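You operate a simulated robot arm through the tools that you are given. There is no shell and no other tool.

Carry out the task below with a simulated two-armed robot. There is one attempt and no reset: what you move stays moved.

TASK
Save the orange cap, reject the stuck teal cap, and restart the sorter.
Fine: the orange cap goes on the clear end of the long table, the teal cap in the rejects tub; switch off before the guard goes up.

The check looks at the end state, three seconds after you hand in, the way a careful person would. Anything else that was tipped, shoved, dropped, spilled or broken makes it a failure. A push-on lid holds only when it is set on centred and level and pressed home; a screw cap is set on level and turned clockwise until tight.

THE ROBOT
Two 7-joint arms with two-finger parallel grippers on one trunk that stands fixed in place. Base frame: the origin is at the foot of the trunk, x ahead of it, y to its left, z up; the work surface is at about z = 740. Units: mm, rad, N and s.
The left shoulder is at [110, 169, 1408], the right one opposite. With the tool pointing down near the work surface each hand reaches from about 380 to 720 mm from the base axis, measured 20 degrees to its own side. Payload 1.57 kg a hand.
The TCP of each hand is the grasp point between the finger pads, 30 mm short of the fingertips. In the tool frame z runs along the fingers and y along their closing line. Largest opening 80 mm; finger width 17, thickness 12; the body of the gripper, 40 by 82 mm, starts 80 mm behind the TCP.
Orientation is that of the tool frame in the base frame, as a unit quaternion [x, y, z, w]. With the fingers straight down and closing along the base's y, the tool's x points along the base's -x, its y along +y and its z along -z.

THE INTERFACE
- The arms move only by the tool move_arm. It takes "left_rows", "right_rows" or both (then of equal length, played together; a hand with none holds still); each is a list of rows, each a list of 7 numbers: the shift along the base's x, y, z in mm, then the turn, a rotation vector about the base's x, y, z in rad, then the opening in per cent of the stroke, from 0 (shut) to 100 (fully open). In form: [[dx, dy, dz, ax, ay, az, jaw], ...]. A call has 1 to 20 rows; each row shifts and turns the commanded pose from where the row before left it. A row lasts 0.2 s, in which the tool goes at most 50 mm and 0.15 rad; a call with a longer step from one row to the next is refused whole, and so is a gripper value outside its range. A pose out of reach is approached as far as the arm can. The call stops where the force on the tool passes 60 N (or 10 N more than at its start, if that is more) or the arm is blocked; 0.2 s more then pass. Each finger travels about 72 mm/s and halts on what it meets, pressing with about 34 N; the grip force reading is that of the motor and also rises with nothing between the fingers. The clock runs only during rows and for 0.2 s after the last one: add rows that do not move to give the fingers time. The reply holds the time, the measured pose of the TCP, the force on the tool along the base axes, the opening and the grip force, in the units named above and with some noise, with the torque about the TCP (base axes, N m) and any sound that the robot's microphone picked up.
- Cameras (640 x 400 px; columns grow to the right, rows downward): "scene" is now at [161.1, -16.3, 1586.6]; the picture's right is [-0.11, -0.99, 0.00], its down [-0.76, 0.08, -0.64] and it looks along [0.64, -0.07, -0.77] (base axes); focal length 349 px, centre (320, 200). "left" rides on the left gripper at [72, 7, -122] in its tool frame; the picture's right is [-0.09, 1.00, 0.00], its down [-0.84, -0.08, -0.54] and it looks along [-0.54, -0.05, 0.84] (tool axes); focal length 238 px, centre (320, 200). "right" rides on the right gripper at [72, -7, -122] in its tool frame; the picture's right is [0.09, 1.00, 0.00], its down [-0.84, 0.08, -0.54] and it looks along [-0.54, 0.05, 0.84] (tool axes); focal length 238 px, centre (320, 200). There is no depth. A picture from a camera that has moved, and an enlarged one, comes with that camera's place and axes in the base frame and with its lens. The place of the scene camera against the robot may be out by one fixed shift of up to 12 mm in any direction.
- capture(camera): a new picture of that camera. No time passes.
- raise_lower(by): slides the trunk up (or, below 0, down) by that many mm; the arms and the scene camera ride with it, the base frame stays. It gives what a move gives, with no picture.
- aim_head(pan, tilt): turns the head with the scene camera to pan (to the left, within 1.501 rad either way) and tilt (down, from -0.506 to 1.204), counted from straight ahead of the robot. It gives what a move gives.
- enlarge(camera, box): a new picture of the part [left, top, right, bottom] of that camera's present view, enlarged. No time passes.
- close_job(): hands the job in; it is judged then, once.

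Places have to be worked out from the pictures, the camera data and where the tool is seen. Open the grippers and draw the arms clear of the work before you hand the job in, unless the task says otherwise.

The tools are called after "Request:" as name(argument=value, ...) on one line, values as JSON. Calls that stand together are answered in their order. move_arm: Moves the arms, as the interface text tells. Its arguments: {"type":"object","properties":{"left_rows":{"type":"array","items":{"type":"array","items":{"type":"number"}}},"right_rows":{"type":"array","items":{"type":"array","items":{"type":"number"}}}},"required":[]} The other tools are called the same way: raise_lower (by) moves the trunk up or down; aim_head (pan, tilt) turns the head that bears the scene camera; capture (camera) takes a picture; enlarge (camera, box) takes an enlarged picture of a part of a camera's view; close_job () hands the job in.

At the start:

```text
time: 0.0
left_eef_pos: [694.1, 151.4, 1110.1]
left_ee_rot: [-0.001, 1.0, -0.001, 0.0]
left_contact_force: [0.0, -0.3, 0.2]
left_wrist_torque: [0.02, -0.04, -0.01]
left_gripper_width: 79.8
left_grasp_force: 0.1
right_eef_pos: [542.5, -459.0, 1141.3]
right_ee_rot: [0.0, 1.0, 0.0, -0.001]
right_contact_force: [0.5, 0.4, 0.7]
right_wrist_torque: [0.03, 0.0, -0.02]
right_gripper_width: 80.0
right_grasp_force: 0.1
trunk travel left (down, up): [-722.0, 168.0]
head pan, tilt (commanded): [-0.105, 0.876]
```

scene: 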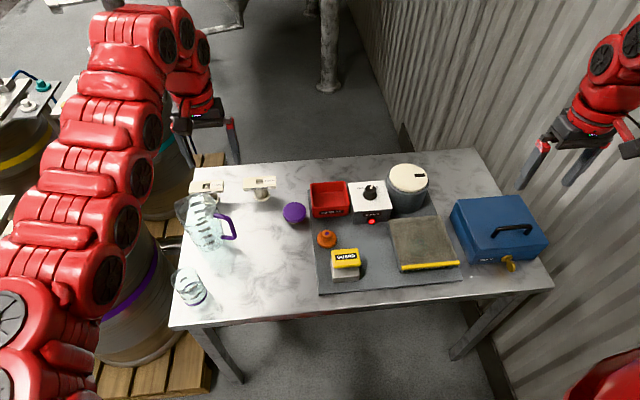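
right: 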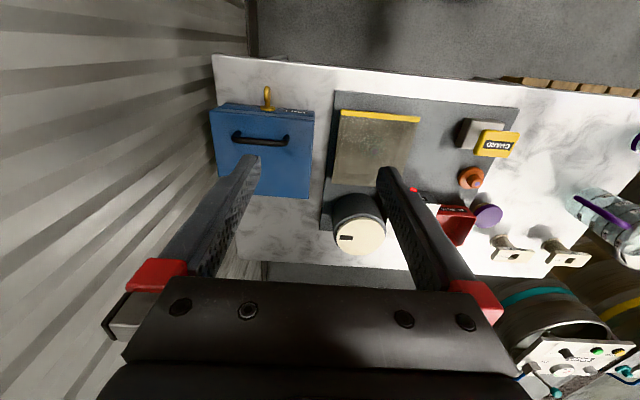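
left: 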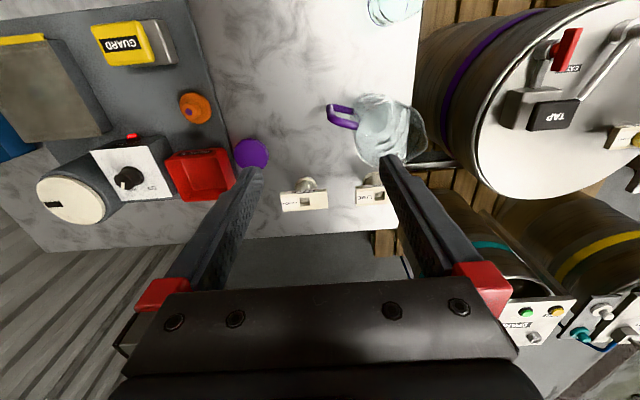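

I'll begin by looking closely at the sorter and the table, since the first pictures show many objects at small scale.

Request:
enlarge(camera="scene", box=[270, 150, 430, 250])

Request:
enlarge(camera="scene", box=[300, 200, 480, 312])

Request:
enlarge(camera="left", box=[0, 0, 280, 240])

Request:
enlarge(camera="right", box=[200, 50, 640, 290])

Request:
enlarge(camera="scene", box=[160, 150, 320, 250])

Request:
enlarge(camera="scene", box=[0, 50, 160, 210])

```text
4.00 times, centred on (350, 200) of scene
camera zoom: at [161.1, -16.3, 1586.6], right [-0.11, -0.99, 0.0], down [-0.76, 0.08, -0.64], along [0.64, -0.07, -0.77], focal length 1396 px, centre (200, 200)
```

zoom: 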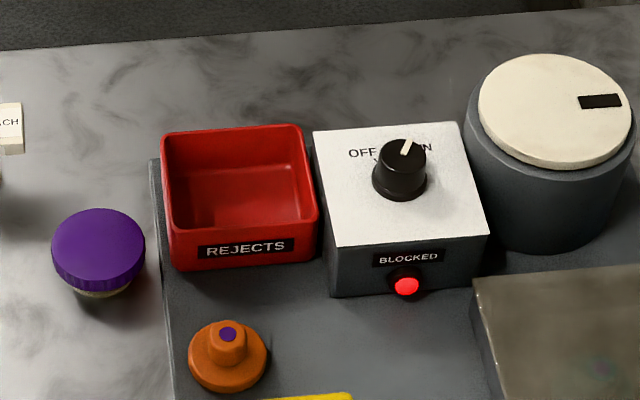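

```text
3.56 times, centred on (390, 256) of scene
camera zoom: at [161.1, -16.3, 1586.6], right [-0.11, -0.99, 0.0], down [-0.76, 0.08, -0.64], along [0.64, -0.07, -0.77], focal length 1241 px, centre (71, 1)
```

zoom: 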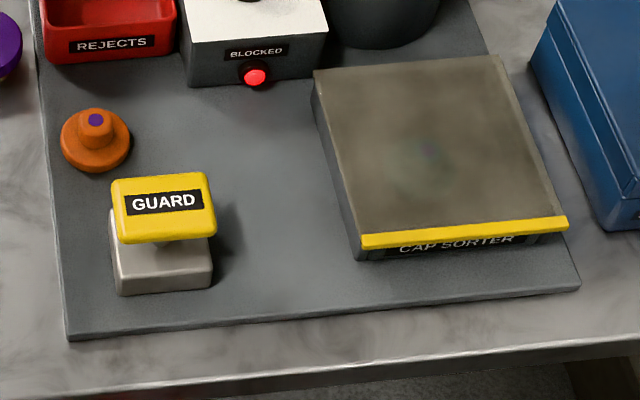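

```text
1.67 times, centred on (140, 120) of left
camera zoom: at [623.6, 158.4, 1232.6], right [0.09, 1.0, 0.0], down [0.84, -0.08, 0.54], along [0.54, -0.05, -0.84], focal length 397 px, centre (620, 333)
```

zoom: 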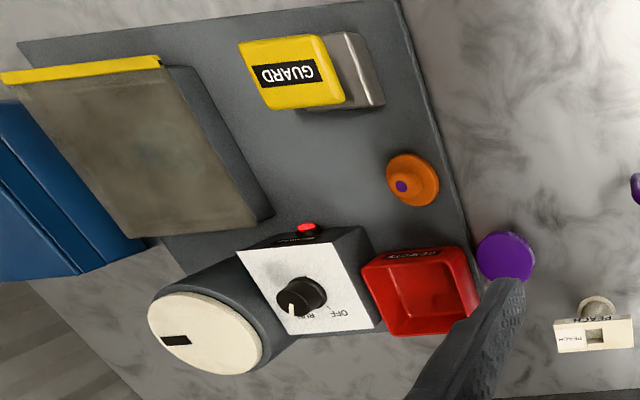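

```text
1.45 times, centred on (420, 170) of right
camera zoom: at [469.9, -465.8, 1263.4], right [-0.09, 1.0, 0.0], down [0.84, 0.08, 0.54], along [0.54, 0.05, -0.84], focal length 347 px, centre (174, 244)
```

zoom: 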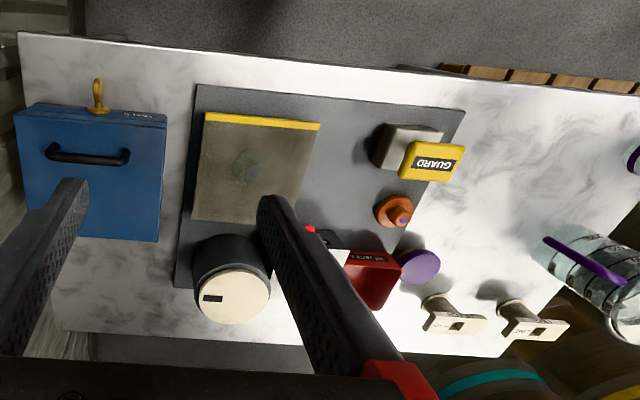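

```text
4.00 times, centred on (240, 200) of scene
camera zoom: at [161.1, -16.3, 1586.6], right [-0.11, -0.99, 0.0], down [-0.76, 0.08, -0.64], along [0.64, -0.07, -0.77], focal length 1396 px, centre (640, 200)
```

zoom: 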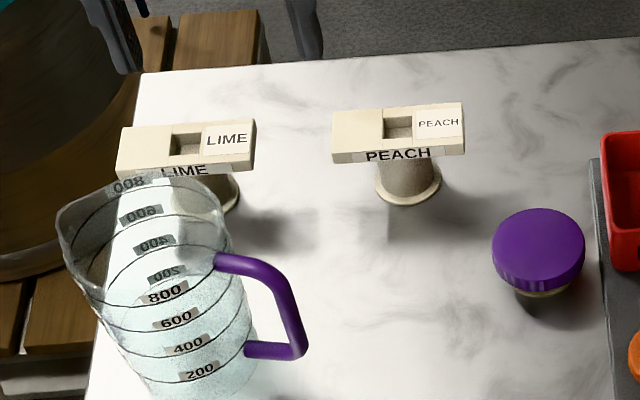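

```text
2.50 times, centred on (80, 130) of scene
camera zoom: at [161.1, -16.3, 1586.6], right [-0.11, -0.99, 0.0], down [-0.76, 0.08, -0.64], along [0.64, -0.07, -0.77], focal length 872 px, centre (920, 375)
```

zoom: 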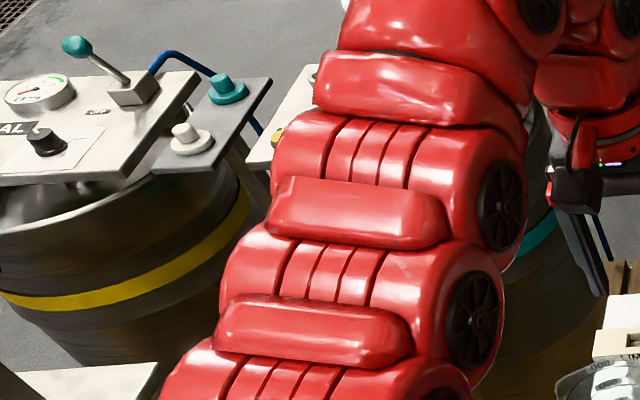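

The sorter plate carries the guard cover, a GUARD paddle, an OFF/RUN knob and a BLOCKED lamp. I need to see the rest of the surroundings to find the "long table", so I look left and then right.

Request:
aim_head(pan=0.9, tilt=0.7)

Request:
capture(camera="scene")

Request:
aim_head(pan=1.5, tilt=0.7)

Request:
capture(camera="scene")

Request:
aim_head(pan=-1.0, tilt=0.8)

Request:
capture(camera="scene")

Request:
aim_head(pan=0.0, tilt=0.3)

Request:
capture(camera="scene")

```text
time: 1.3
left_eef_pos: [694.5, 151.5, 1110.2]
left_ee_rot: [-0.001, 1.0, 0.0, -0.001]
left_contact_force: [0.5, 0.1, -1.3]
left_wrist_torque: [0.01, -0.03, 0.02]
left_gripper_width: 80.0
left_grasp_force: 0.0
right_eef_pos: [541.7, -459.7, 1141.0]
right_ee_rot: [0.0, 1.0, 0.001, 0.0]
right_contact_force: [-0.6, 0.1, -0.2]
right_wrist_torque: [0.02, 0.03, -0.01]
right_gripper_width: 79.9
right_grasp_force: 0.1
trunk travel left (down, up): [-722.0, 168.0]
head pan, tilt (commanded): [0.901, 0.7]
```

```text
taken
camera scene: at [137.6, 58.3, 1600.9], right [0.78, -0.62, 0.0], down [-0.4, -0.5, -0.76], along [0.48, 0.6, -0.64], focal length 349 px, centre (320, 200)
```

scene: 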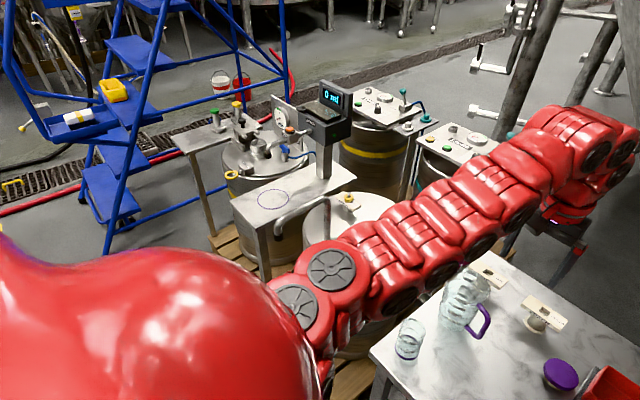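

```text
time: 2.3
left_eef_pos: [694.5, 152.2, 1109.5]
left_ee_rot: [-0.001, 1.0, -0.001, 0.0]
left_contact_force: [-0.2, 0.0, -0.5]
left_wrist_torque: [0.01, -0.01, 0.0]
left_gripper_width: 79.9
left_grasp_force: 0.1
right_eef_pos: [541.9, -459.1, 1139.9]
right_ee_rot: [0.0, 1.0, 0.0, -0.001]
right_contact_force: [-0.2, -0.8, -0.2]
right_wrist_torque: [-0.02, -0.03, -0.03]
right_gripper_width: 79.7
right_grasp_force: 0.1
trunk travel left (down, up): [-722.0, 168.0]
head pan, tilt (commanded): [1.499, 0.7]
```

```text
taken
camera scene: at [90.9, 76.5, 1600.9], right [1.0, -0.07, 0.0], down [-0.05, -0.64, -0.76], along [0.06, 0.76, -0.64], focal length 349 px, centre (320, 200)
```

scene: 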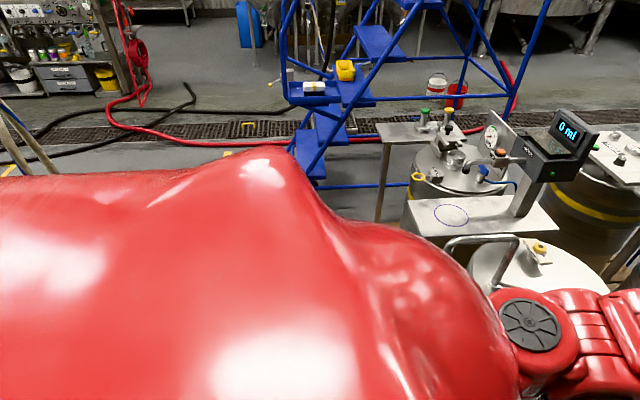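

```text
time: 4.5
left_eef_pos: [694.9, 151.5, 1111.5]
left_ee_rot: [0.0, 1.0, 0.001, 0.0]
left_contact_force: [0.3, -0.4, 0.4]
left_wrist_torque: [-0.02, 0.0, 0.0]
left_gripper_width: 80.4
left_grasp_force: 0.1
right_eef_pos: [542.9, -460.2, 1141.0]
right_ee_rot: [0.001, 1.0, 0.0, 0.0]
right_contact_force: [0.6, 0.7, -0.5]
right_wrist_torque: [-0.01, 0.01, 0.02]
right_gripper_width: 80.1
right_grasp_force: 0.0
trunk travel left (down, up): [-722.0, 168.0]
head pan, tilt (commanded): [-1.0, 0.799]
```

```text
taken
camera scene: at [128.3, -76.0, 1592.6], right [-0.84, -0.54, 0.0], down [-0.39, 0.6, -0.7], along [0.38, -0.59, -0.72], focal length 349 px, centre (320, 200)
```

scene: 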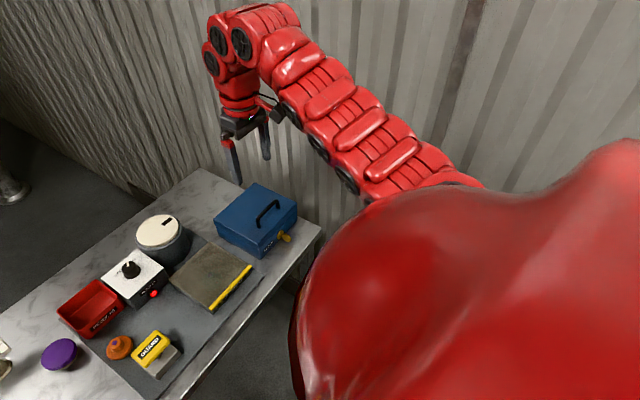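

```text
time: 5.8
left_eef_pos: [694.6, 152.7, 1110.5]
left_ee_rot: [-0.001, 1.0, -0.001, 0.0]
left_contact_force: [-0.4, 0.6, -0.2]
left_wrist_torque: [0.0, -0.03, -0.01]
left_gripper_width: 80.0
left_grasp_force: 0.1
right_eef_pos: [542.1, -459.3, 1140.6]
right_ee_rot: [0.0, 1.0, 0.0, -0.002]
right_contact_force: [-0.4, -0.2, 0.0]
right_wrist_torque: [0.0, -0.01, -0.01]
right_gripper_width: 79.6
right_grasp_force: 0.1
trunk travel left (down, up): [-722.0, 168.0]
head pan, tilt (commanded): [0.0, 0.3]
```

```text
taken
camera scene: at [178.1, -8.3, 1636.9], right [0.0, -1.0, 0.0], down [-0.3, 0.0, -0.96], along [0.96, 0.0, -0.3], focal length 349 px, centre (320, 200)
```

scene: 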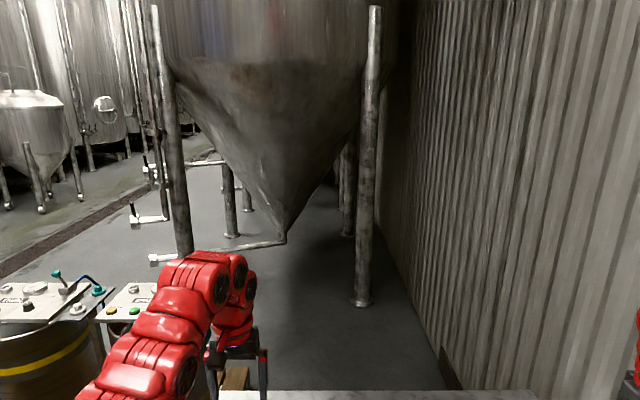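

The only table in reach is the marble one ahead. I return the head toward the sorter and enlarge strongly on the orange piece, the cover, the paddle and the knob.

Request:
aim_head(pan=-0.2, tilt=0.95)

Request:
capture(camera="scene")

```text
time: 6.8
left_eef_pos: [695.2, 152.4, 1111.2]
left_ee_rot: [-0.001, 1.0, 0.0, 0.0]
left_contact_force: [0.1, -0.2, 0.5]
left_wrist_torque: [0.01, -0.01, 0.02]
left_gripper_width: 80.1
left_grasp_force: 0.0
right_eef_pos: [543.1, -458.8, 1140.2]
right_ee_rot: [0.0, 1.0, 0.0, -0.001]
right_contact_force: [-0.1, 0.3, -0.2]
right_wrist_torque: [0.03, 0.01, 0.04]
right_gripper_width: 80.3
right_grasp_force: 0.2
trunk travel left (down, up): [-722.0, 168.0]
head pan, tilt (commanded): [-0.201, 0.949]
```

```text
taken
camera scene: at [156.0, -22.7, 1581.1], right [-0.2, -0.98, 0.0], down [-0.8, 0.16, -0.58], along [0.57, -0.12, -0.81], focal length 349 px, centre (320, 200)
```

scene: 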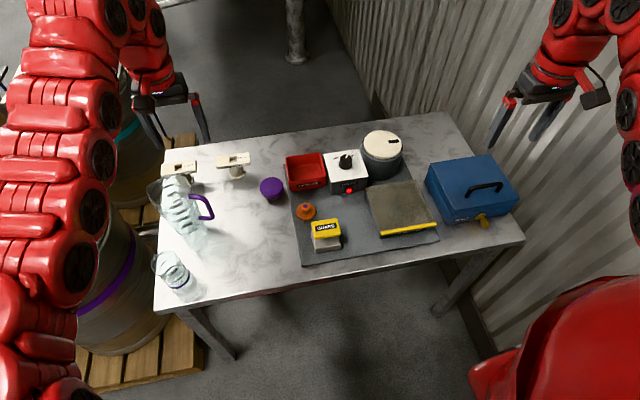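

Request:
enlarge(camera="scene", box=[290, 195, 350, 255])

Request:
enlarge(camera="scene", box=[360, 175, 450, 245])

Request:
enlarge(camera="scene", box=[280, 125, 410, 205])

Request:
enlarge(camera="scene", box=[420, 145, 530, 235])

Request:
enlarge(camera="scene", box=[145, 145, 305, 305])

```text
6.67 times, centred on (320, 225) of scene
camera zoom: at [156.0, -22.7, 1581.1], right [-0.2, -0.98, 0.0], down [-0.8, 0.16, -0.58], along [0.57, -0.12, -0.81], focal length 2326 px, centre (320, 33)
```

zoom: 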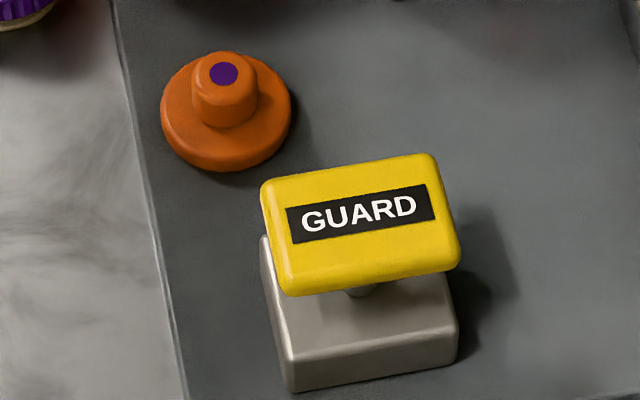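

```text
5.71 times, centred on (405, 210) of scene
camera zoom: at [156.0, -22.7, 1581.1], right [-0.2, -0.98, 0.0], down [-0.8, 0.16, -0.58], along [0.57, -0.12, -0.81], focal length 1994 px, centre (-166, 143)
```

zoom: 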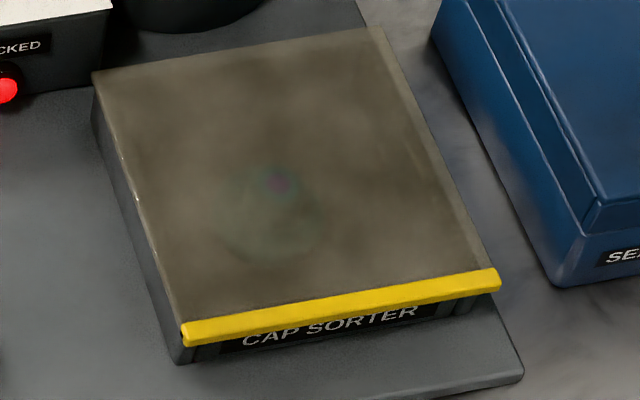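

```text
4.92 times, centred on (345, 165) of scene
camera zoom: at [156.0, -22.7, 1581.1], right [-0.2, -0.98, 0.0], down [-0.8, 0.16, -0.58], along [0.57, -0.12, -0.81], focal length 1718 px, centre (197, 372)
```

zoom: 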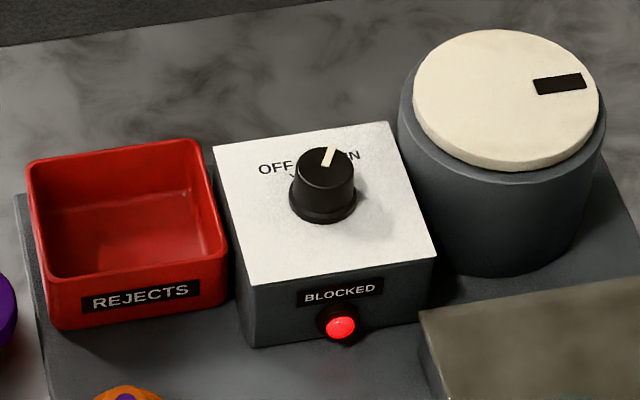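

```text
4.44 times, centred on (475, 190) of scene
camera zoom: at [156.0, -22.7, 1581.1], right [-0.2, -0.98, 0.0], down [-0.8, 0.16, -0.58], along [0.57, -0.12, -0.81], focal length 1551 px, centre (-369, 244)
```

zoom: 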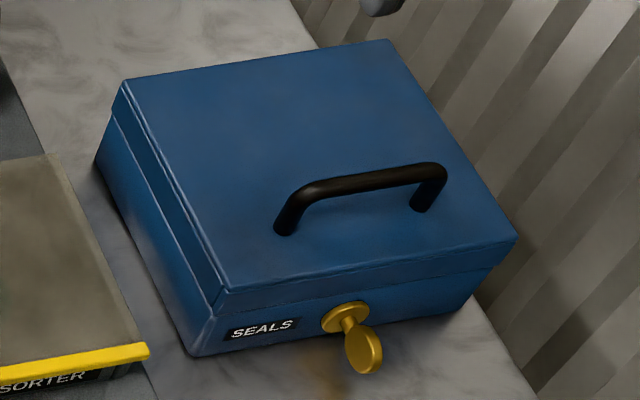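

```text
2.50 times, centred on (225, 225) of scene
camera zoom: at [156.0, -22.7, 1581.1], right [-0.2, -0.98, 0.0], down [-0.8, 0.16, -0.58], along [0.57, -0.12, -0.81], focal length 872 px, centre (558, 138)
```

zoom: 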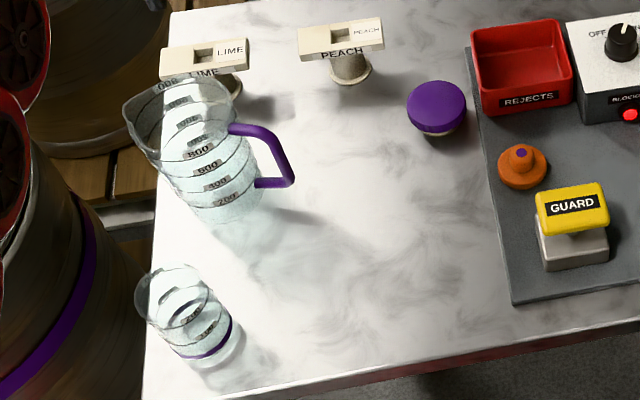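

The teal cap shows dimly under the smoked guard cover, near (650, -290); the orange cap stands near (697, -87). The knob and tub are beyond 800 mm from the base, so I want a lower trunk for reach. I raise both hands first so they stay well above the jug when the trunk comes down.

Request:
move_arm(left_rows=[[-20, 0, 45, 0, 0, 0, 100], [-20, 0, 45, 0, 0, 0, 100], [-20, 0, 45, 0, 0, 0, 100], [-20, 0, 45, 0, 0, 0, 100], [-20, 0, 45, 0, 0, 0, 100]], right_rows=[[10, 0, 45, 0, 0, 0, 100], [10, 0, 45, 0, 0, 0, 100], [10, 0, 45, 0, 0, 0, 100], [10, 0, 45, 0, 0, 0, 100], [10, 0, 45, 0, 0, 0, 100]])

```text
time: 8.0
left_eef_pos: [671.2, 151.9, 1164.3]
left_ee_rot: [0.0, 1.0, 0.0, 0.0]
left_contact_force: [0.5, 0.8, 0.1]
left_wrist_torque: [-0.04, -0.01, -0.04]
left_gripper_width: 80.0
left_grasp_force: 0.0
left hand out of reach, approached as far as the arm can: row 2, 3, 4, 5
right_eef_pos: [618.0, -486.3, 1183.2]
right_ee_rot: [0.001, 1.0, 0.001, 0.0]
right_contact_force: [0.5, 0.8, 0.0]
right_wrist_torque: [-0.01, -0.02, 0.01]
right_gripper_width: 79.8
right_grasp_force: 0.0
right hand out of reach, approached as far as the arm can: row 1, 2, 3, 4, 5
trunk travel left (down, up): [-722.0, 168.0]
head pan, tilt (commanded): [-0.201, 0.949]
```

Tool-down height tops out near 240 mm below the shoulder. I bring the left hand away from the jug, in over the clear middle of the table, and the right hand a little inward, before lowering the trunk.

Request:
move_arm(left_rows=[[0, -30, -35, 0, 0, 0, 100], [0, -30, -35, 0, 0, 0, 100], [0, -30, -30, 0, 0, 0, 100]], right_rows=[[0, 20, -35, 0, 0, 0, 100], [0, 20, -35, 0, 0, 0, 100], [0, 20, -30, 0, 0, 0, 100]])

```text
time: 8.8
left_eef_pos: [668.3, 61.3, 1064.7]
left_ee_rot: [-0.001, 1.0, 0.0, 0.0]
left_contact_force: [-0.1, 0.2, -0.2]
left_wrist_torque: [0.02, -0.02, 0.02]
left_gripper_width: 79.8
left_grasp_force: 0.1
right_eef_pos: [617.8, -425.9, 1085.8]
right_ee_rot: [0.0, 1.0, 0.001, 0.0]
right_contact_force: [0.2, -0.8, 0.0]
right_wrist_torque: [0.02, 0.0, 0.01]
right_gripper_width: 79.8
right_grasp_force: 0.1
trunk travel left (down, up): [-722.0, 168.0]
head pan, tilt (commanded): [-0.201, 0.949]
```

Commands clamp to what was reached, which is convenient. With the trunk still high, I test how far the right hand reaches by moving it over the control box at a safe height (about z = 1000).

Request:
move_arm(right_rows=[[30, 32, -14, 0, 0, 0, 100], [30, 32, -14, 0, 0, 0, 100], [30, 32, -14, 0, 0, 0, 100], [30, 32, -14, 0, 0, 0, 100], [30, 32, -14, 0, 0, 0, 100], [30, 32, -14, 0, 0, 0, 100]])

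Request:
capture(camera="right")

Request:
capture(camera="scene")

```text
time: 10.2
left_eef_pos: [669.2, 61.4, 1063.1]
left_ee_rot: [-0.002, 1.0, 0.0, -0.002]
left_contact_force: [0.7, 0.7, 0.8]
left_wrist_torque: [0.01, 0.04, -0.02]
left_gripper_width: 79.9
left_grasp_force: 0.0
right_eef_pos: [710.0, -324.6, 1041.7]
right_ee_rot: [0.001, 1.0, 0.0, 0.0]
right_contact_force: [0.4, 1.0, -0.8]
right_wrist_torque: [-0.01, -0.05, -0.02]
right_gripper_width: 79.7
right_grasp_force: 0.1
right hand out of reach, approached as far as the arm can: row 4, 5, 6
trunk travel left (down, up): [-722.0, 168.0]
head pan, tilt (commanded): [-0.201, 0.949]
```

```text
taken
camera right: at [637.6, -331.0, 1165.4], right [-0.09, 1.0, 0.0], down [0.84, 0.08, 0.54], along [0.54, 0.05, -0.84], focal length 238 px, centre (320, 200)
```

right: 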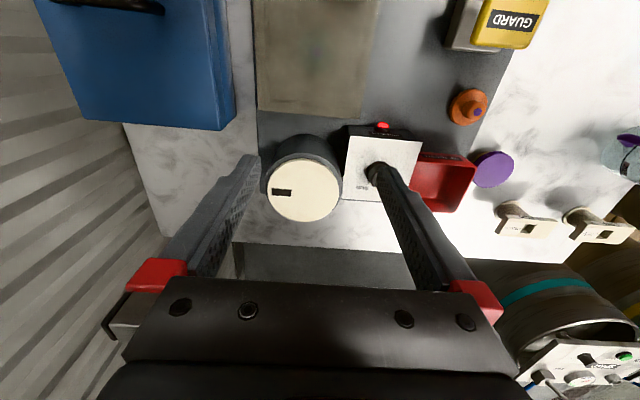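

```text
taken
camera scene: at [156.6, -22.3, 1581.0], right [-0.2, -0.98, 0.0], down [-0.8, 0.16, -0.58], along [0.57, -0.12, -0.81], focal length 349 px, centre (320, 200)
```

scene: 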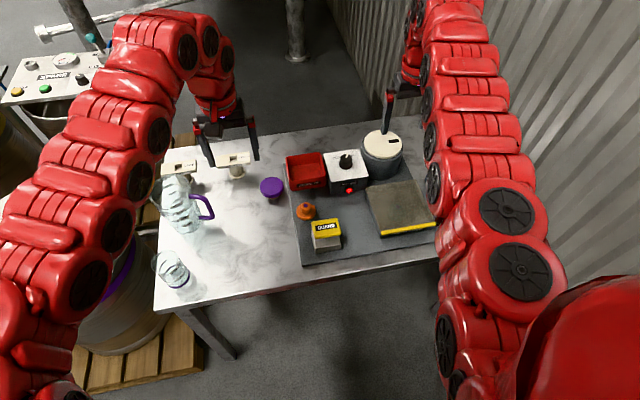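

The tool-down reach is about 620 mm from the shoulder, so for the knob and tub I'll lower the trunk about 200 mm and tilt the tool outward. I lower by 100 first (hands stay well above everything), then look.

Request:
raise_lower(by=-100)

Request:
move_arm(left_rows=[[-10, 15, 30, 0, 0, 0, 100], [-10, 15, 30, 0, 0, 0, 100], [-10, 15, 20, 0, 0, 0, 100]], right_rows=[[-30, 0, 30, 0, 0, 0, 100], [-30, 0, 30, 0, 0, 0, 100], [-30, 0, 30, 0, 0, 0, 100]])

Request:
raise_lower(by=-100)

Request:
capture(camera="scene")

Request:
capture(camera="right")

Request:
capture(camera="left")

```text
time: 11.6
left_eef_pos: [668.2, 62.1, 963.9]
left_ee_rot: [-0.001, 1.0, 0.0, 0.0]
left_contact_force: [-0.6, 0.4, 0.5]
left_wrist_torque: [0.03, 0.01, -0.02]
left_gripper_width: 80.0
left_grasp_force: 0.0
right_eef_pos: [710.9, -325.7, 943.3]
right_ee_rot: [0.001, 1.0, 0.0, -0.001]
right_contact_force: [0.2, 1.2, -0.4]
right_wrist_torque: [-0.01, 0.02, 0.01]
right_gripper_width: 79.8
right_grasp_force: 0.1
trunk travel left (down, up): [-622.0, 268.0]
head pan, tilt (commanded): [-0.201, 0.949]
```

```text
time: 12.4
left_eef_pos: [635.8, 105.4, 1043.1]
left_ee_rot: [0.0, 1.0, 0.0, 0.0]
left_contact_force: [-0.8, -0.5, 1.0]
left_wrist_torque: [0.0, -0.03, 0.01]
left_gripper_width: 79.9
left_grasp_force: 0.0
right_eef_pos: [617.8, -325.0, 1034.4]
right_ee_rot: [0.0, 1.0, 0.0, 0.0]
right_contact_force: [-0.5, 0.7, 0.2]
right_wrist_torque: [0.01, -0.02, 0.02]
right_gripper_width: 79.9
right_grasp_force: 0.0
trunk travel left (down, up): [-622.0, 268.0]
head pan, tilt (commanded): [-0.201, 0.949]
```

```text
time: 13.7
left_eef_pos: [639.0, 104.9, 943.5]
left_ee_rot: [-0.001, 1.0, 0.0, 0.0]
left_contact_force: [0.6, -0.2, 1.3]
left_wrist_torque: [-0.01, 0.02, -0.03]
left_gripper_width: 79.9
left_grasp_force: 0.0
right_eef_pos: [620.4, -326.1, 934.7]
right_ee_rot: [0.001, 1.0, 0.0, -0.001]
right_contact_force: [0.3, -0.4, 0.6]
right_wrist_torque: [0.02, -0.03, 0.01]
right_gripper_width: 80.0
right_grasp_force: 0.0
trunk travel left (down, up): [-522.0, 368.0]
head pan, tilt (commanded): [-0.201, 0.949]
```

```text
taken
camera scene: at [155.6, -22.6, 1381.2], right [-0.2, -0.98, 0.0], down [-0.8, 0.16, -0.58], along [0.57, -0.12, -0.81], focal length 349 px, centre (320, 200)
```

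scene: 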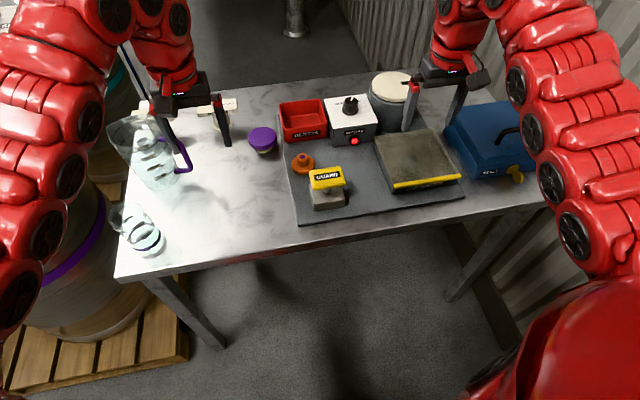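

```text
taken
camera right: at [546.9, -331.8, 1057.3], right [-0.09, 1.0, 0.0], down [0.84, 0.08, 0.54], along [0.54, 0.05, -0.84], focal length 238 px, centre (320, 200)
```

right: 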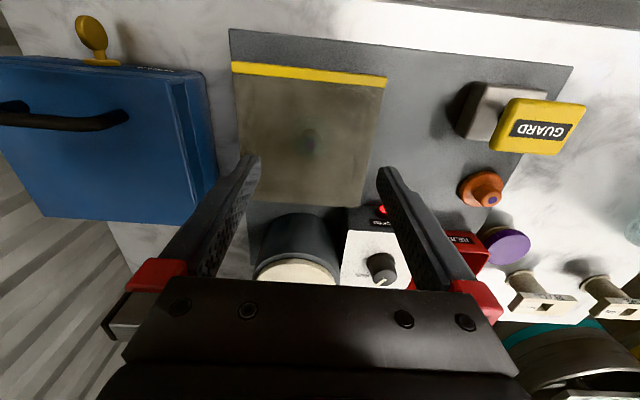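

```text
taken
camera left: at [567.3, 112.5, 1065.0], right [0.09, 1.0, 0.0], down [0.84, -0.08, 0.54], along [0.54, -0.05, -0.84], focal length 238 px, centre (320, 200)
```

left: 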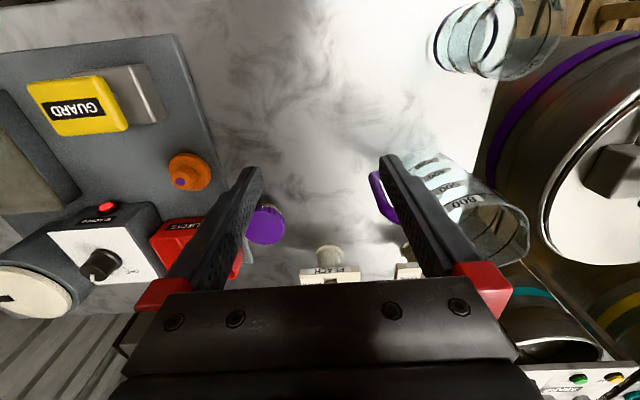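

The orange cap's top triangulates to about (698, -87, 787), plate top about z = 749. I park the left hand off to the left and bring the right hand above the orange cap.

Request:
move_arm(left_rows=[[-28, 24, 5, 0, 0, 0, 100], [-28, 24, 5, 0, 0, 0, 100], [-28, 24, 5, 0, 0, 0, 100], [-28, 24, 5, 0, 0, 0, 100], [-28, 24, 5, 0, 0, 0, 100], [-28, 24, 5, 0, 0, 0, 100], [0, 0, 0, 0, 0, 0, 100]], right_rows=[[13, 39.9, -6, 0, 0, 0, 100], [13, 39.9, -6, 0, 0, 0, 100], [13, 39.9, -6, 0, 0, 0, 100], [13, 39.9, -6, 0, 0, 0, 100], [13, 39.9, -6, 0, 0, 0, 100], [13, 39.9, -6, 0, 0, 0, 100], [0, 0, 0, 0, 0, 0, 100]])

Request:
capture(camera="right")

Request:
capture(camera="scene")

```text
time: 15.3
left_eef_pos: [617.7, 234.1, 941.7]
left_ee_rot: [0.0, 1.0, 0.0, -0.001]
left_contact_force: [0.1, -0.2, 0.3]
left_wrist_torque: [0.01, 0.03, -0.04]
left_gripper_width: 80.0
left_grasp_force: 0.0
left hand out of reach, approached as far as the arm can: row 1, 2, 3, 4, 5, 6
right_eef_pos: [695.4, -86.0, 899.5]
right_ee_rot: [0.0, 1.0, 0.001, -0.001]
right_contact_force: [0.7, 0.5, 0.1]
right_wrist_torque: [0.06, 0.01, 0.0]
right_gripper_width: 80.2
right_grasp_force: 0.0
trunk travel left (down, up): [-522.0, 368.0]
head pan, tilt (commanded): [-0.201, 0.949]
```

```text
taken
camera right: at [623.0, -92.2, 1022.5], right [-0.09, 1.0, 0.0], down [0.84, 0.08, 0.54], along [0.54, 0.05, -0.84], focal length 238 px, centre (320, 200)
```

right: 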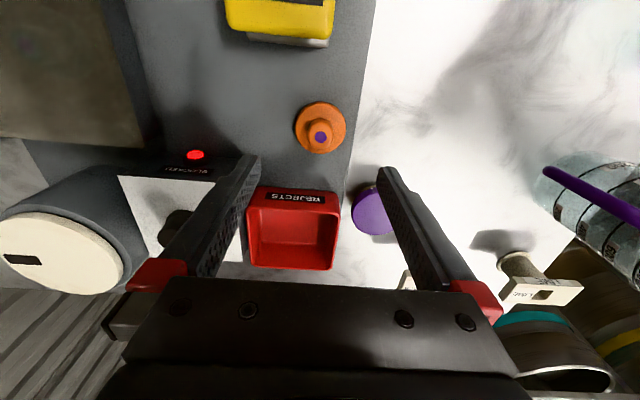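

```text
taken
camera scene: at [155.8, -24.3, 1381.1], right [-0.2, -0.98, 0.0], down [-0.8, 0.16, -0.58], along [0.57, -0.12, -0.81], focal length 349 px, centre (320, 200)
```

scene: 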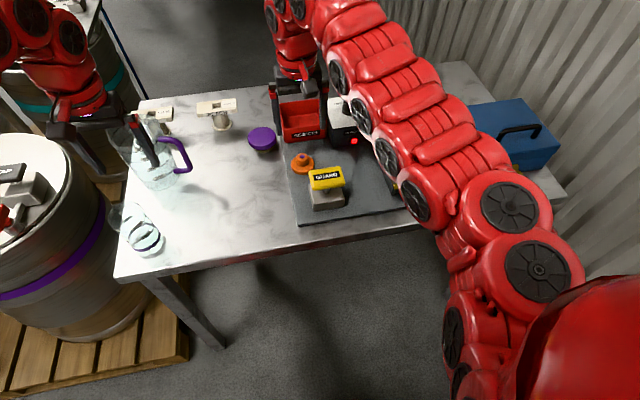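

The right-camera view puts the orange cap's top at (698.6, -85, 787), about 3 mm ahead of the TCP. I descend the right hand over its stub with the fingers open, and tuck the left hand off the near side of the table by a path clear of the beaker.

Request:
move_arm(left_rows=[[0, -45, 0, 0, 0, 0, 100], [0, -45, 0, 0, 0, 0, 100], [-25, -10, -20, 0, 0, 0, 100], [-25, 0, -20, 0, 0, 0, 100], [-25, 0, -20, 0, 0, 0, 100], [-25, 0, -20, 0, 0, 0, 100], [-25, 0, -20, 0, 0, 0, 100], [-30, 15, -5, 0, 0, 0, 100], [-30, 15, -5, 0, 0, 0, 100], [-30, 15, -5, 0, 0, 0, 100]], right_rows=[[3, 0.7, -15, 0, 0, 0, 100], [0, 0, -15, 0, 0, 0, 100], [0, 0, -15, 0, 0, 0, 100], [0, 0, -15, 0, 0, 0, 100], [0, 0, -12, 0, 0, 0, 100], [0, 0, -10, 0, 0, 0, 100], [0, 0, -8, 0, 0, 0, 100], [0, 0, -5, 0, 0, 0, 100], [0, 0, -3, 0, 0, 0, 100], [0, 0, 0, 0, 0, 0, 100]])

Request:
capture(camera="right")

Request:
capture(camera="scene")

```text
time: 17.5
left_eef_pos: [621.5, 175.0, 939.5]
left_ee_rot: [-0.001, 1.0, 0.001, -0.002]
left_contact_force: [0.3, 0.0, 0.3]
left_wrist_torque: [0.01, 0.04, 0.01]
left_gripper_width: 80.1
left_grasp_force: 0.1
left hand out of reach, approached as far as the arm can: row 1, 3, 4, 5, 6, 7, 8, 9, 10
right_eef_pos: [701.0, -85.2, 799.0]
right_ee_rot: [0.0, 1.0, 0.0, -0.001]
right_contact_force: [-0.3, 0.2, -0.2]
right_wrist_torque: [-0.01, -0.03, -0.03]
right_gripper_width: 80.0
right_grasp_force: 0.0
trunk travel left (down, up): [-522.0, 368.0]
head pan, tilt (commanded): [-0.201, 0.949]
```

```text
taken
camera right: at [627.3, -91.0, 922.3], right [-0.09, 1.0, 0.0], down [0.84, 0.08, 0.54], along [0.54, 0.05, -0.84], focal length 238 px, centre (320, 200)
```

right: 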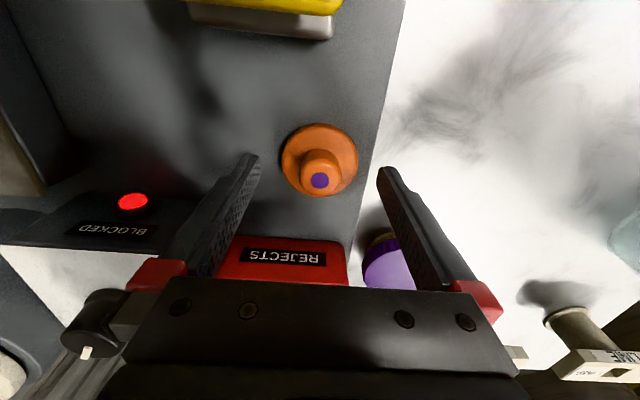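

```text
taken
camera scene: at [155.9, -22.6, 1381.1], right [-0.2, -0.98, 0.0], down [-0.8, 0.16, -0.58], along [0.57, -0.12, -0.81], focal length 349 px, centre (320, 200)
```

scene: 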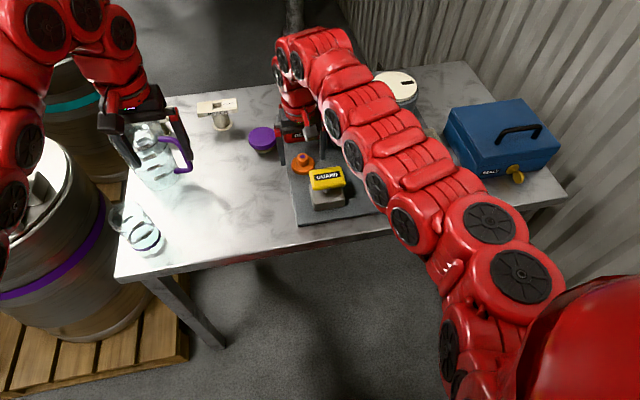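

The orange dot sits exactly on the right tool's axis and the tips (z about 769) are just above the brim. I lower 5 mm, close on the stub and lift a little, while the left hand drops clear of its height limit over the empty middle area.

Request:
move_arm(left_rows=[[5, -35, -5, 0, 0, 0, 100], [5, -35, -5, 0, 0, 0, 100], [0, 0, -20, 0, 0, 0, 100], [0, 0, -20, 0, 0, 0, 100], [0, 0, -20, 0, 0, 0, 100], [0, 0, 0, 0, 0, 0, 100], [0, 0, 0, 0, 0, 0, 100], [0, 0, 0, 0, 0, 0, 100]], right_rows=[[0, 0, -5, 0, 0, 0, 100], [0, 0, 0, 0, 0, 0, 60], [0, 0, 0, 0, 0, 0, 20], [0, 0, 0, 0, 0, 0, 0], [0, 0, 0, 0, 0, 0, 0], [0, 0, 0, 0, 0, 0, 0], [0, 0, 10, 0, 0, 0, 0], [0, 0, 10, 0, 0, 0, 0]])

Request:
capture(camera="right")

Request:
capture(camera="scene")

```text
time: 19.3
left_eef_pos: [633.4, 107.3, 886.7]
left_ee_rot: [-0.001, 1.0, 0.0, -0.002]
left_contact_force: [0.2, -0.3, 0.1]
left_wrist_torque: [0.03, 0.0, 0.02]
left_gripper_width: 79.8
left_grasp_force: 0.0
left hand out of reach, approached as far as the arm can: row 5
right_eef_pos: [700.7, -85.2, 815.4]
right_ee_rot: [0.001, 1.0, 0.0, 0.0]
right_contact_force: [-1.0, 0.1, -0.1]
right_wrist_torque: [0.0, 0.01, 0.0]
right_gripper_width: 26.0
right_grasp_force: 33.7
trunk travel left (down, up): [-522.0, 368.0]
head pan, tilt (commanded): [-0.201, 0.949]
```

```text
taken
camera right: at [627.5, -91.7, 938.5], right [-0.09, 1.0, 0.0], down [0.84, 0.08, 0.54], along [0.54, 0.05, -0.84], focal length 238 px, centre (320, 200)
```

right: 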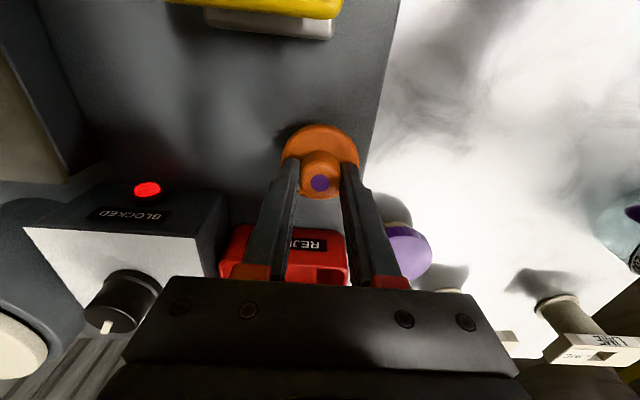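

```text
taken
camera scene: at [156.0, -22.5, 1381.1], right [-0.2, -0.98, 0.0], down [-0.8, 0.16, -0.58], along [0.57, -0.12, -0.81], focal length 349 px, centre (320, 200)
```

scene: 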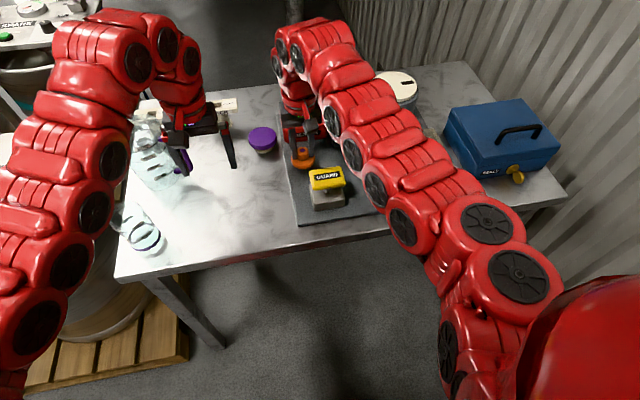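

The orange cap is held (26 mm stub, 34 N) and lifted. I send the left hand back up and out toward y = 250 (above the beaker, which tops out near z = 856) to make room, while the right lifts its cap.

Request:
move_arm(left_rows=[[0, 0, 20, 0, 0, 0, 100], [0, 0, 20, 0, 0, 0, 100], [-3, 25, 3, 0, 0, 0, 100], [-3, 25, 3, 0, 0, 0, 100], [-3, 25, 3, 0, 0, 0, 100], [-3, 25, 3, 0, 0, 0, 100], [-3, 25, 3, 0, 0, 0, 100], [0, 25, 0, 0, 0, 0, 100]], right_rows=[[0, 0, 15, 0, 0, 0, 0], [0, 0, 15, 0, 0, 0, 0], [0, 0, 10, 0, 0, 0, 0], [0, 0, 0, 0, 0, 0, 0], [0, 0, 0, 0, 0, 0, 0], [0, 0, 0, 0, 0, 0, 0], [0, 0, 0, 0, 0, 0, 0], [0, 0, 0, 0, 0, 0, 0]])

Request:
capture(camera="scene")

```text
time: 21.1
left_eef_pos: [618.5, 259.9, 940.1]
left_ee_rot: [0.0, 1.0, -0.001, 0.0]
left_contact_force: [0.4, 0.3, -0.1]
left_wrist_torque: [-0.02, 0.0, 0.04]
left_gripper_width: 80.0
left_grasp_force: 0.1
right_eef_pos: [700.7, -87.1, 856.1]
right_ee_rot: [0.0, 1.0, 0.0, -0.001]
right_contact_force: [0.1, 0.0, -0.2]
right_wrist_torque: [0.02, 0.02, 0.0]
right_gripper_width: 25.7
right_grasp_force: 34.1
trunk travel left (down, up): [-522.0, 368.0]
head pan, tilt (commanded): [-0.201, 0.949]
```

```text
taken
camera scene: at [155.9, -21.9, 1381.1], right [-0.2, -0.98, 0.0], down [-0.8, 0.16, -0.58], along [0.57, -0.12, -0.81], focal length 349 px, centre (320, 200)
```

scene: 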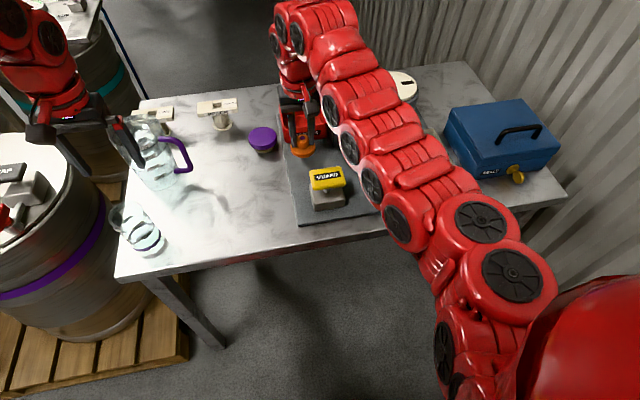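

The left hand is clear at (618, 260, 940). I carry the orange cap with the right hand over the bare tabletop to about (640, 90) and come down close above the surface.

Request:
move_arm(right_rows=[[-10, 30, 0, 0, 0, 0, 0], [-10, 30, 0, 0, 0, 0, 0], [-10, 30, 0, 0, 0, 0, 0], [-10, 30, 0, 0, 0, 0, 0], [-10, 30, 0, 0, 0, 0, 0], [-10, 27, 0, 0, 0, 0, 0], [0, 0, -20, 0, 0, 0, 0], [0, 0, -20, 0, 0, 0, 0], [0, 0, -15, 0, 0, 0, 0], [0, 0, -8, 0, 0, 0, 0], [0, 0, 0, 0, 0, 0, 0]])

Request:
capture(camera="right")

Request:
capture(camera="scene")

```text
time: 23.5
left_eef_pos: [618.9, 258.6, 941.8]
left_ee_rot: [-0.001, 1.0, 0.0, 0.001]
left_contact_force: [-0.6, 0.7, 0.5]
left_wrist_torque: [-0.01, 0.01, 0.0]
left_gripper_width: 80.0
left_grasp_force: 0.0
right_eef_pos: [640.9, 91.3, 792.8]
right_ee_rot: [0.001, 1.0, 0.0, 0.0]
right_contact_force: [-0.2, -0.2, -0.4]
right_wrist_torque: [0.0, -0.01, 0.01]
right_gripper_width: 25.8
right_grasp_force: 33.8
trunk travel left (down, up): [-522.0, 368.0]
head pan, tilt (commanded): [-0.201, 0.949]
```

```text
taken
camera right: at [568.5, 85.2, 914.8], right [-0.09, 1.0, 0.0], down [0.84, 0.08, 0.54], along [0.54, 0.05, -0.84], focal length 238 px, centre (320, 200)
```

right: 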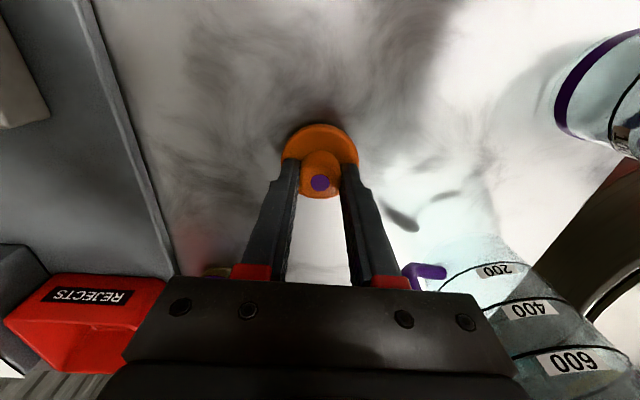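

```text
taken
camera scene: at [156.0, -22.5, 1381.1], right [-0.2, -0.98, 0.0], down [-0.8, 0.16, -0.58], along [0.57, -0.12, -0.81], focal length 349 px, centre (320, 200)
```

scene: 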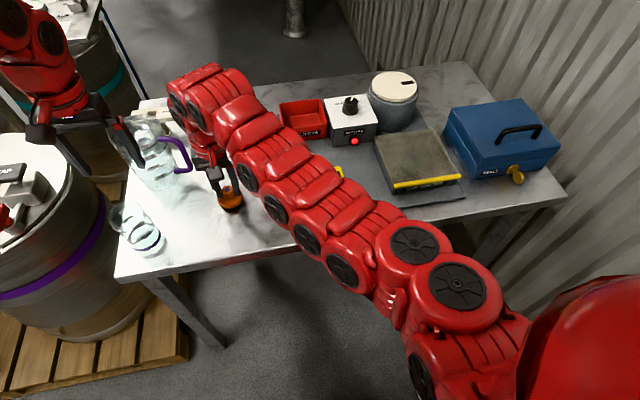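

The cap hangs a few millimetres above the table at (641, 91). I creep down and watch for the contact force.

Request:
move_arm(right_rows=[[0, 0, -1.5, 0, 0, 0, 0], [0, 0, -1.5, 0, 0, 0, 0], [0, 0, -1.5, 0, 0, 0, 0], [0, 0, -1, 0, 0, 0, 0], [0, 0, 0, 0, 0, 0, 0]])

```text
time: 24.7
left_eef_pos: [619.1, 260.5, 941.2]
left_ee_rot: [-0.002, 1.0, -0.001, 0.0]
left_contact_force: [-0.5, -0.3, -0.7]
left_wrist_torque: [0.01, 0.0, 0.01]
left_gripper_width: 80.1
left_grasp_force: 0.1
right_eef_pos: [640.8, 92.2, 785.9]
right_ee_rot: [0.0, 1.0, 0.0, -0.001]
right_contact_force: [0.3, -0.3, 0.8]
right_wrist_torque: [0.01, 0.02, 0.02]
right_gripper_width: 25.9
right_grasp_force: 34.4
trunk travel left (down, up): [-522.0, 368.0]
head pan, tilt (commanded): [-0.201, 0.949]
```

No clear contact yet at z = 786; I go on in 1 mm steps.

Request:
move_arm(right_rows=[[0, 0, -1, 0, 0, 0, 0], [0, 0, -1, 0, 0, 0, 0], [0, 0, 0, 0, 0, 0, 0]])

```text
time: 25.5
left_eef_pos: [619.2, 258.4, 940.8]
left_ee_rot: [-0.001, 1.0, 0.0, 0.0]
left_contact_force: [-0.3, 0.9, 0.6]
left_wrist_torque: [-0.03, 0.0, 0.0]
left_gripper_width: 80.2
left_grasp_force: 0.2
right_eef_pos: [640.3, 91.9, 785.1]
right_ee_rot: [0.0, 1.0, 0.0, -0.001]
right_contact_force: [-0.2, 1.3, -1.0]
right_wrist_torque: [0.0, -0.02, 0.01]
right_gripper_width: 25.8
right_grasp_force: 33.9
trunk travel left (down, up): [-522.0, 368.0]
head pan, tilt (commanded): [-0.201, 0.949]
```

Request:
move_arm(right_rows=[[0, 0, -1, 0, 0, 0, 0], [0, 0, -1, 0, 0, 0, 0], [0, 0, 0, 0, 0, 0, 0]])

Request:
enlarge(camera="scene", box=[190, 150, 270, 220])

```text
time: 26.3
left_eef_pos: [617.9, 259.2, 941.6]
left_ee_rot: [-0.001, 1.0, 0.0, 0.0]
left_contact_force: [0.6, 1.1, 0.3]
left_wrist_torque: [0.0, -0.01, 0.0]
left_gripper_width: 80.1
left_grasp_force: 0.1
right_eef_pos: [640.6, 90.9, 783.7]
right_ee_rot: [0.001, 1.0, 0.001, 0.0]
right_contact_force: [0.8, -0.1, 4.4]
right_wrist_torque: [0.06, 0.05, 0.01]
right_gripper_width: 26.0
right_grasp_force: 34.2
trunk travel left (down, up): [-522.0, 368.0]
head pan, tilt (commanded): [-0.201, 0.949]
```

```text
5.71 times, centred on (230, 185) of scene
camera zoom: at [155.5, -22.7, 1381.2], right [-0.2, -0.98, 0.0], down [-0.8, 0.16, -0.58], along [0.57, -0.12, -0.81], focal length 1994 px, centre (834, 286)
```

zoom: 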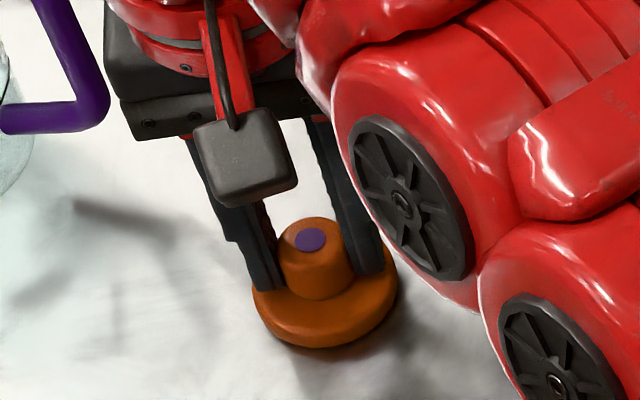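

Contact: 4.4 N up, cap seated on the table. I open the right fingers partway and lift straight off.

Request:
move_arm(right_rows=[[0, 0, 0, 0, 0, 0, 45], [0, 0, 0, 0, 0, 0, 60], [0, 0, 0, 0, 0, 0, 60], [0, 0, 10, 0, 0, 0, 60], [0, 0, 20, 0, 0, 0, 60], [0, 0, 30, 0, 0, 0, 60], [0, 0, 30, 0, 0, 0, 60], [0, 0, 0, 0, 0, 0, 60]])

Request:
capture(camera="right")

Request:
capture(camera="scene")

```text
time: 28.1
left_eef_pos: [619.1, 258.6, 940.1]
left_ee_rot: [-0.001, 1.0, 0.0, 0.0]
left_contact_force: [-0.2, -0.3, -0.5]
left_wrist_torque: [-0.02, 0.02, 0.02]
left_gripper_width: 80.3
left_grasp_force: 0.0
right_eef_pos: [639.5, 89.8, 870.7]
right_ee_rot: [0.001, 1.0, 0.0, -0.002]
right_contact_force: [0.0, 0.6, 0.7]
right_wrist_torque: [-0.01, -0.03, -0.03]
right_gripper_width: 48.1
right_grasp_force: 0.0
trunk travel left (down, up): [-522.0, 368.0]
head pan, tilt (commanded): [-0.201, 0.949]
```

```text
taken
camera right: at [565.8, 83.6, 994.4], right [-0.09, 1.0, 0.0], down [0.84, 0.08, 0.54], along [0.54, 0.05, -0.84], focal length 238 px, centre (320, 200)
```

right: 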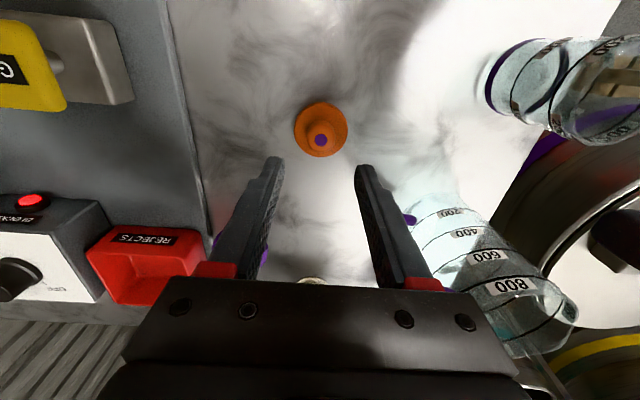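

```text
taken
camera scene: at [156.2, -22.5, 1381.0], right [-0.2, -0.98, 0.0], down [-0.8, 0.16, -0.58], along [0.57, -0.12, -0.81], focal length 349 px, centre (320, 200)
```

scene: 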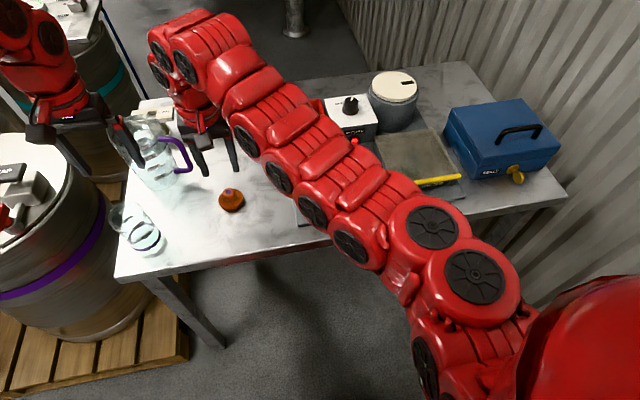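

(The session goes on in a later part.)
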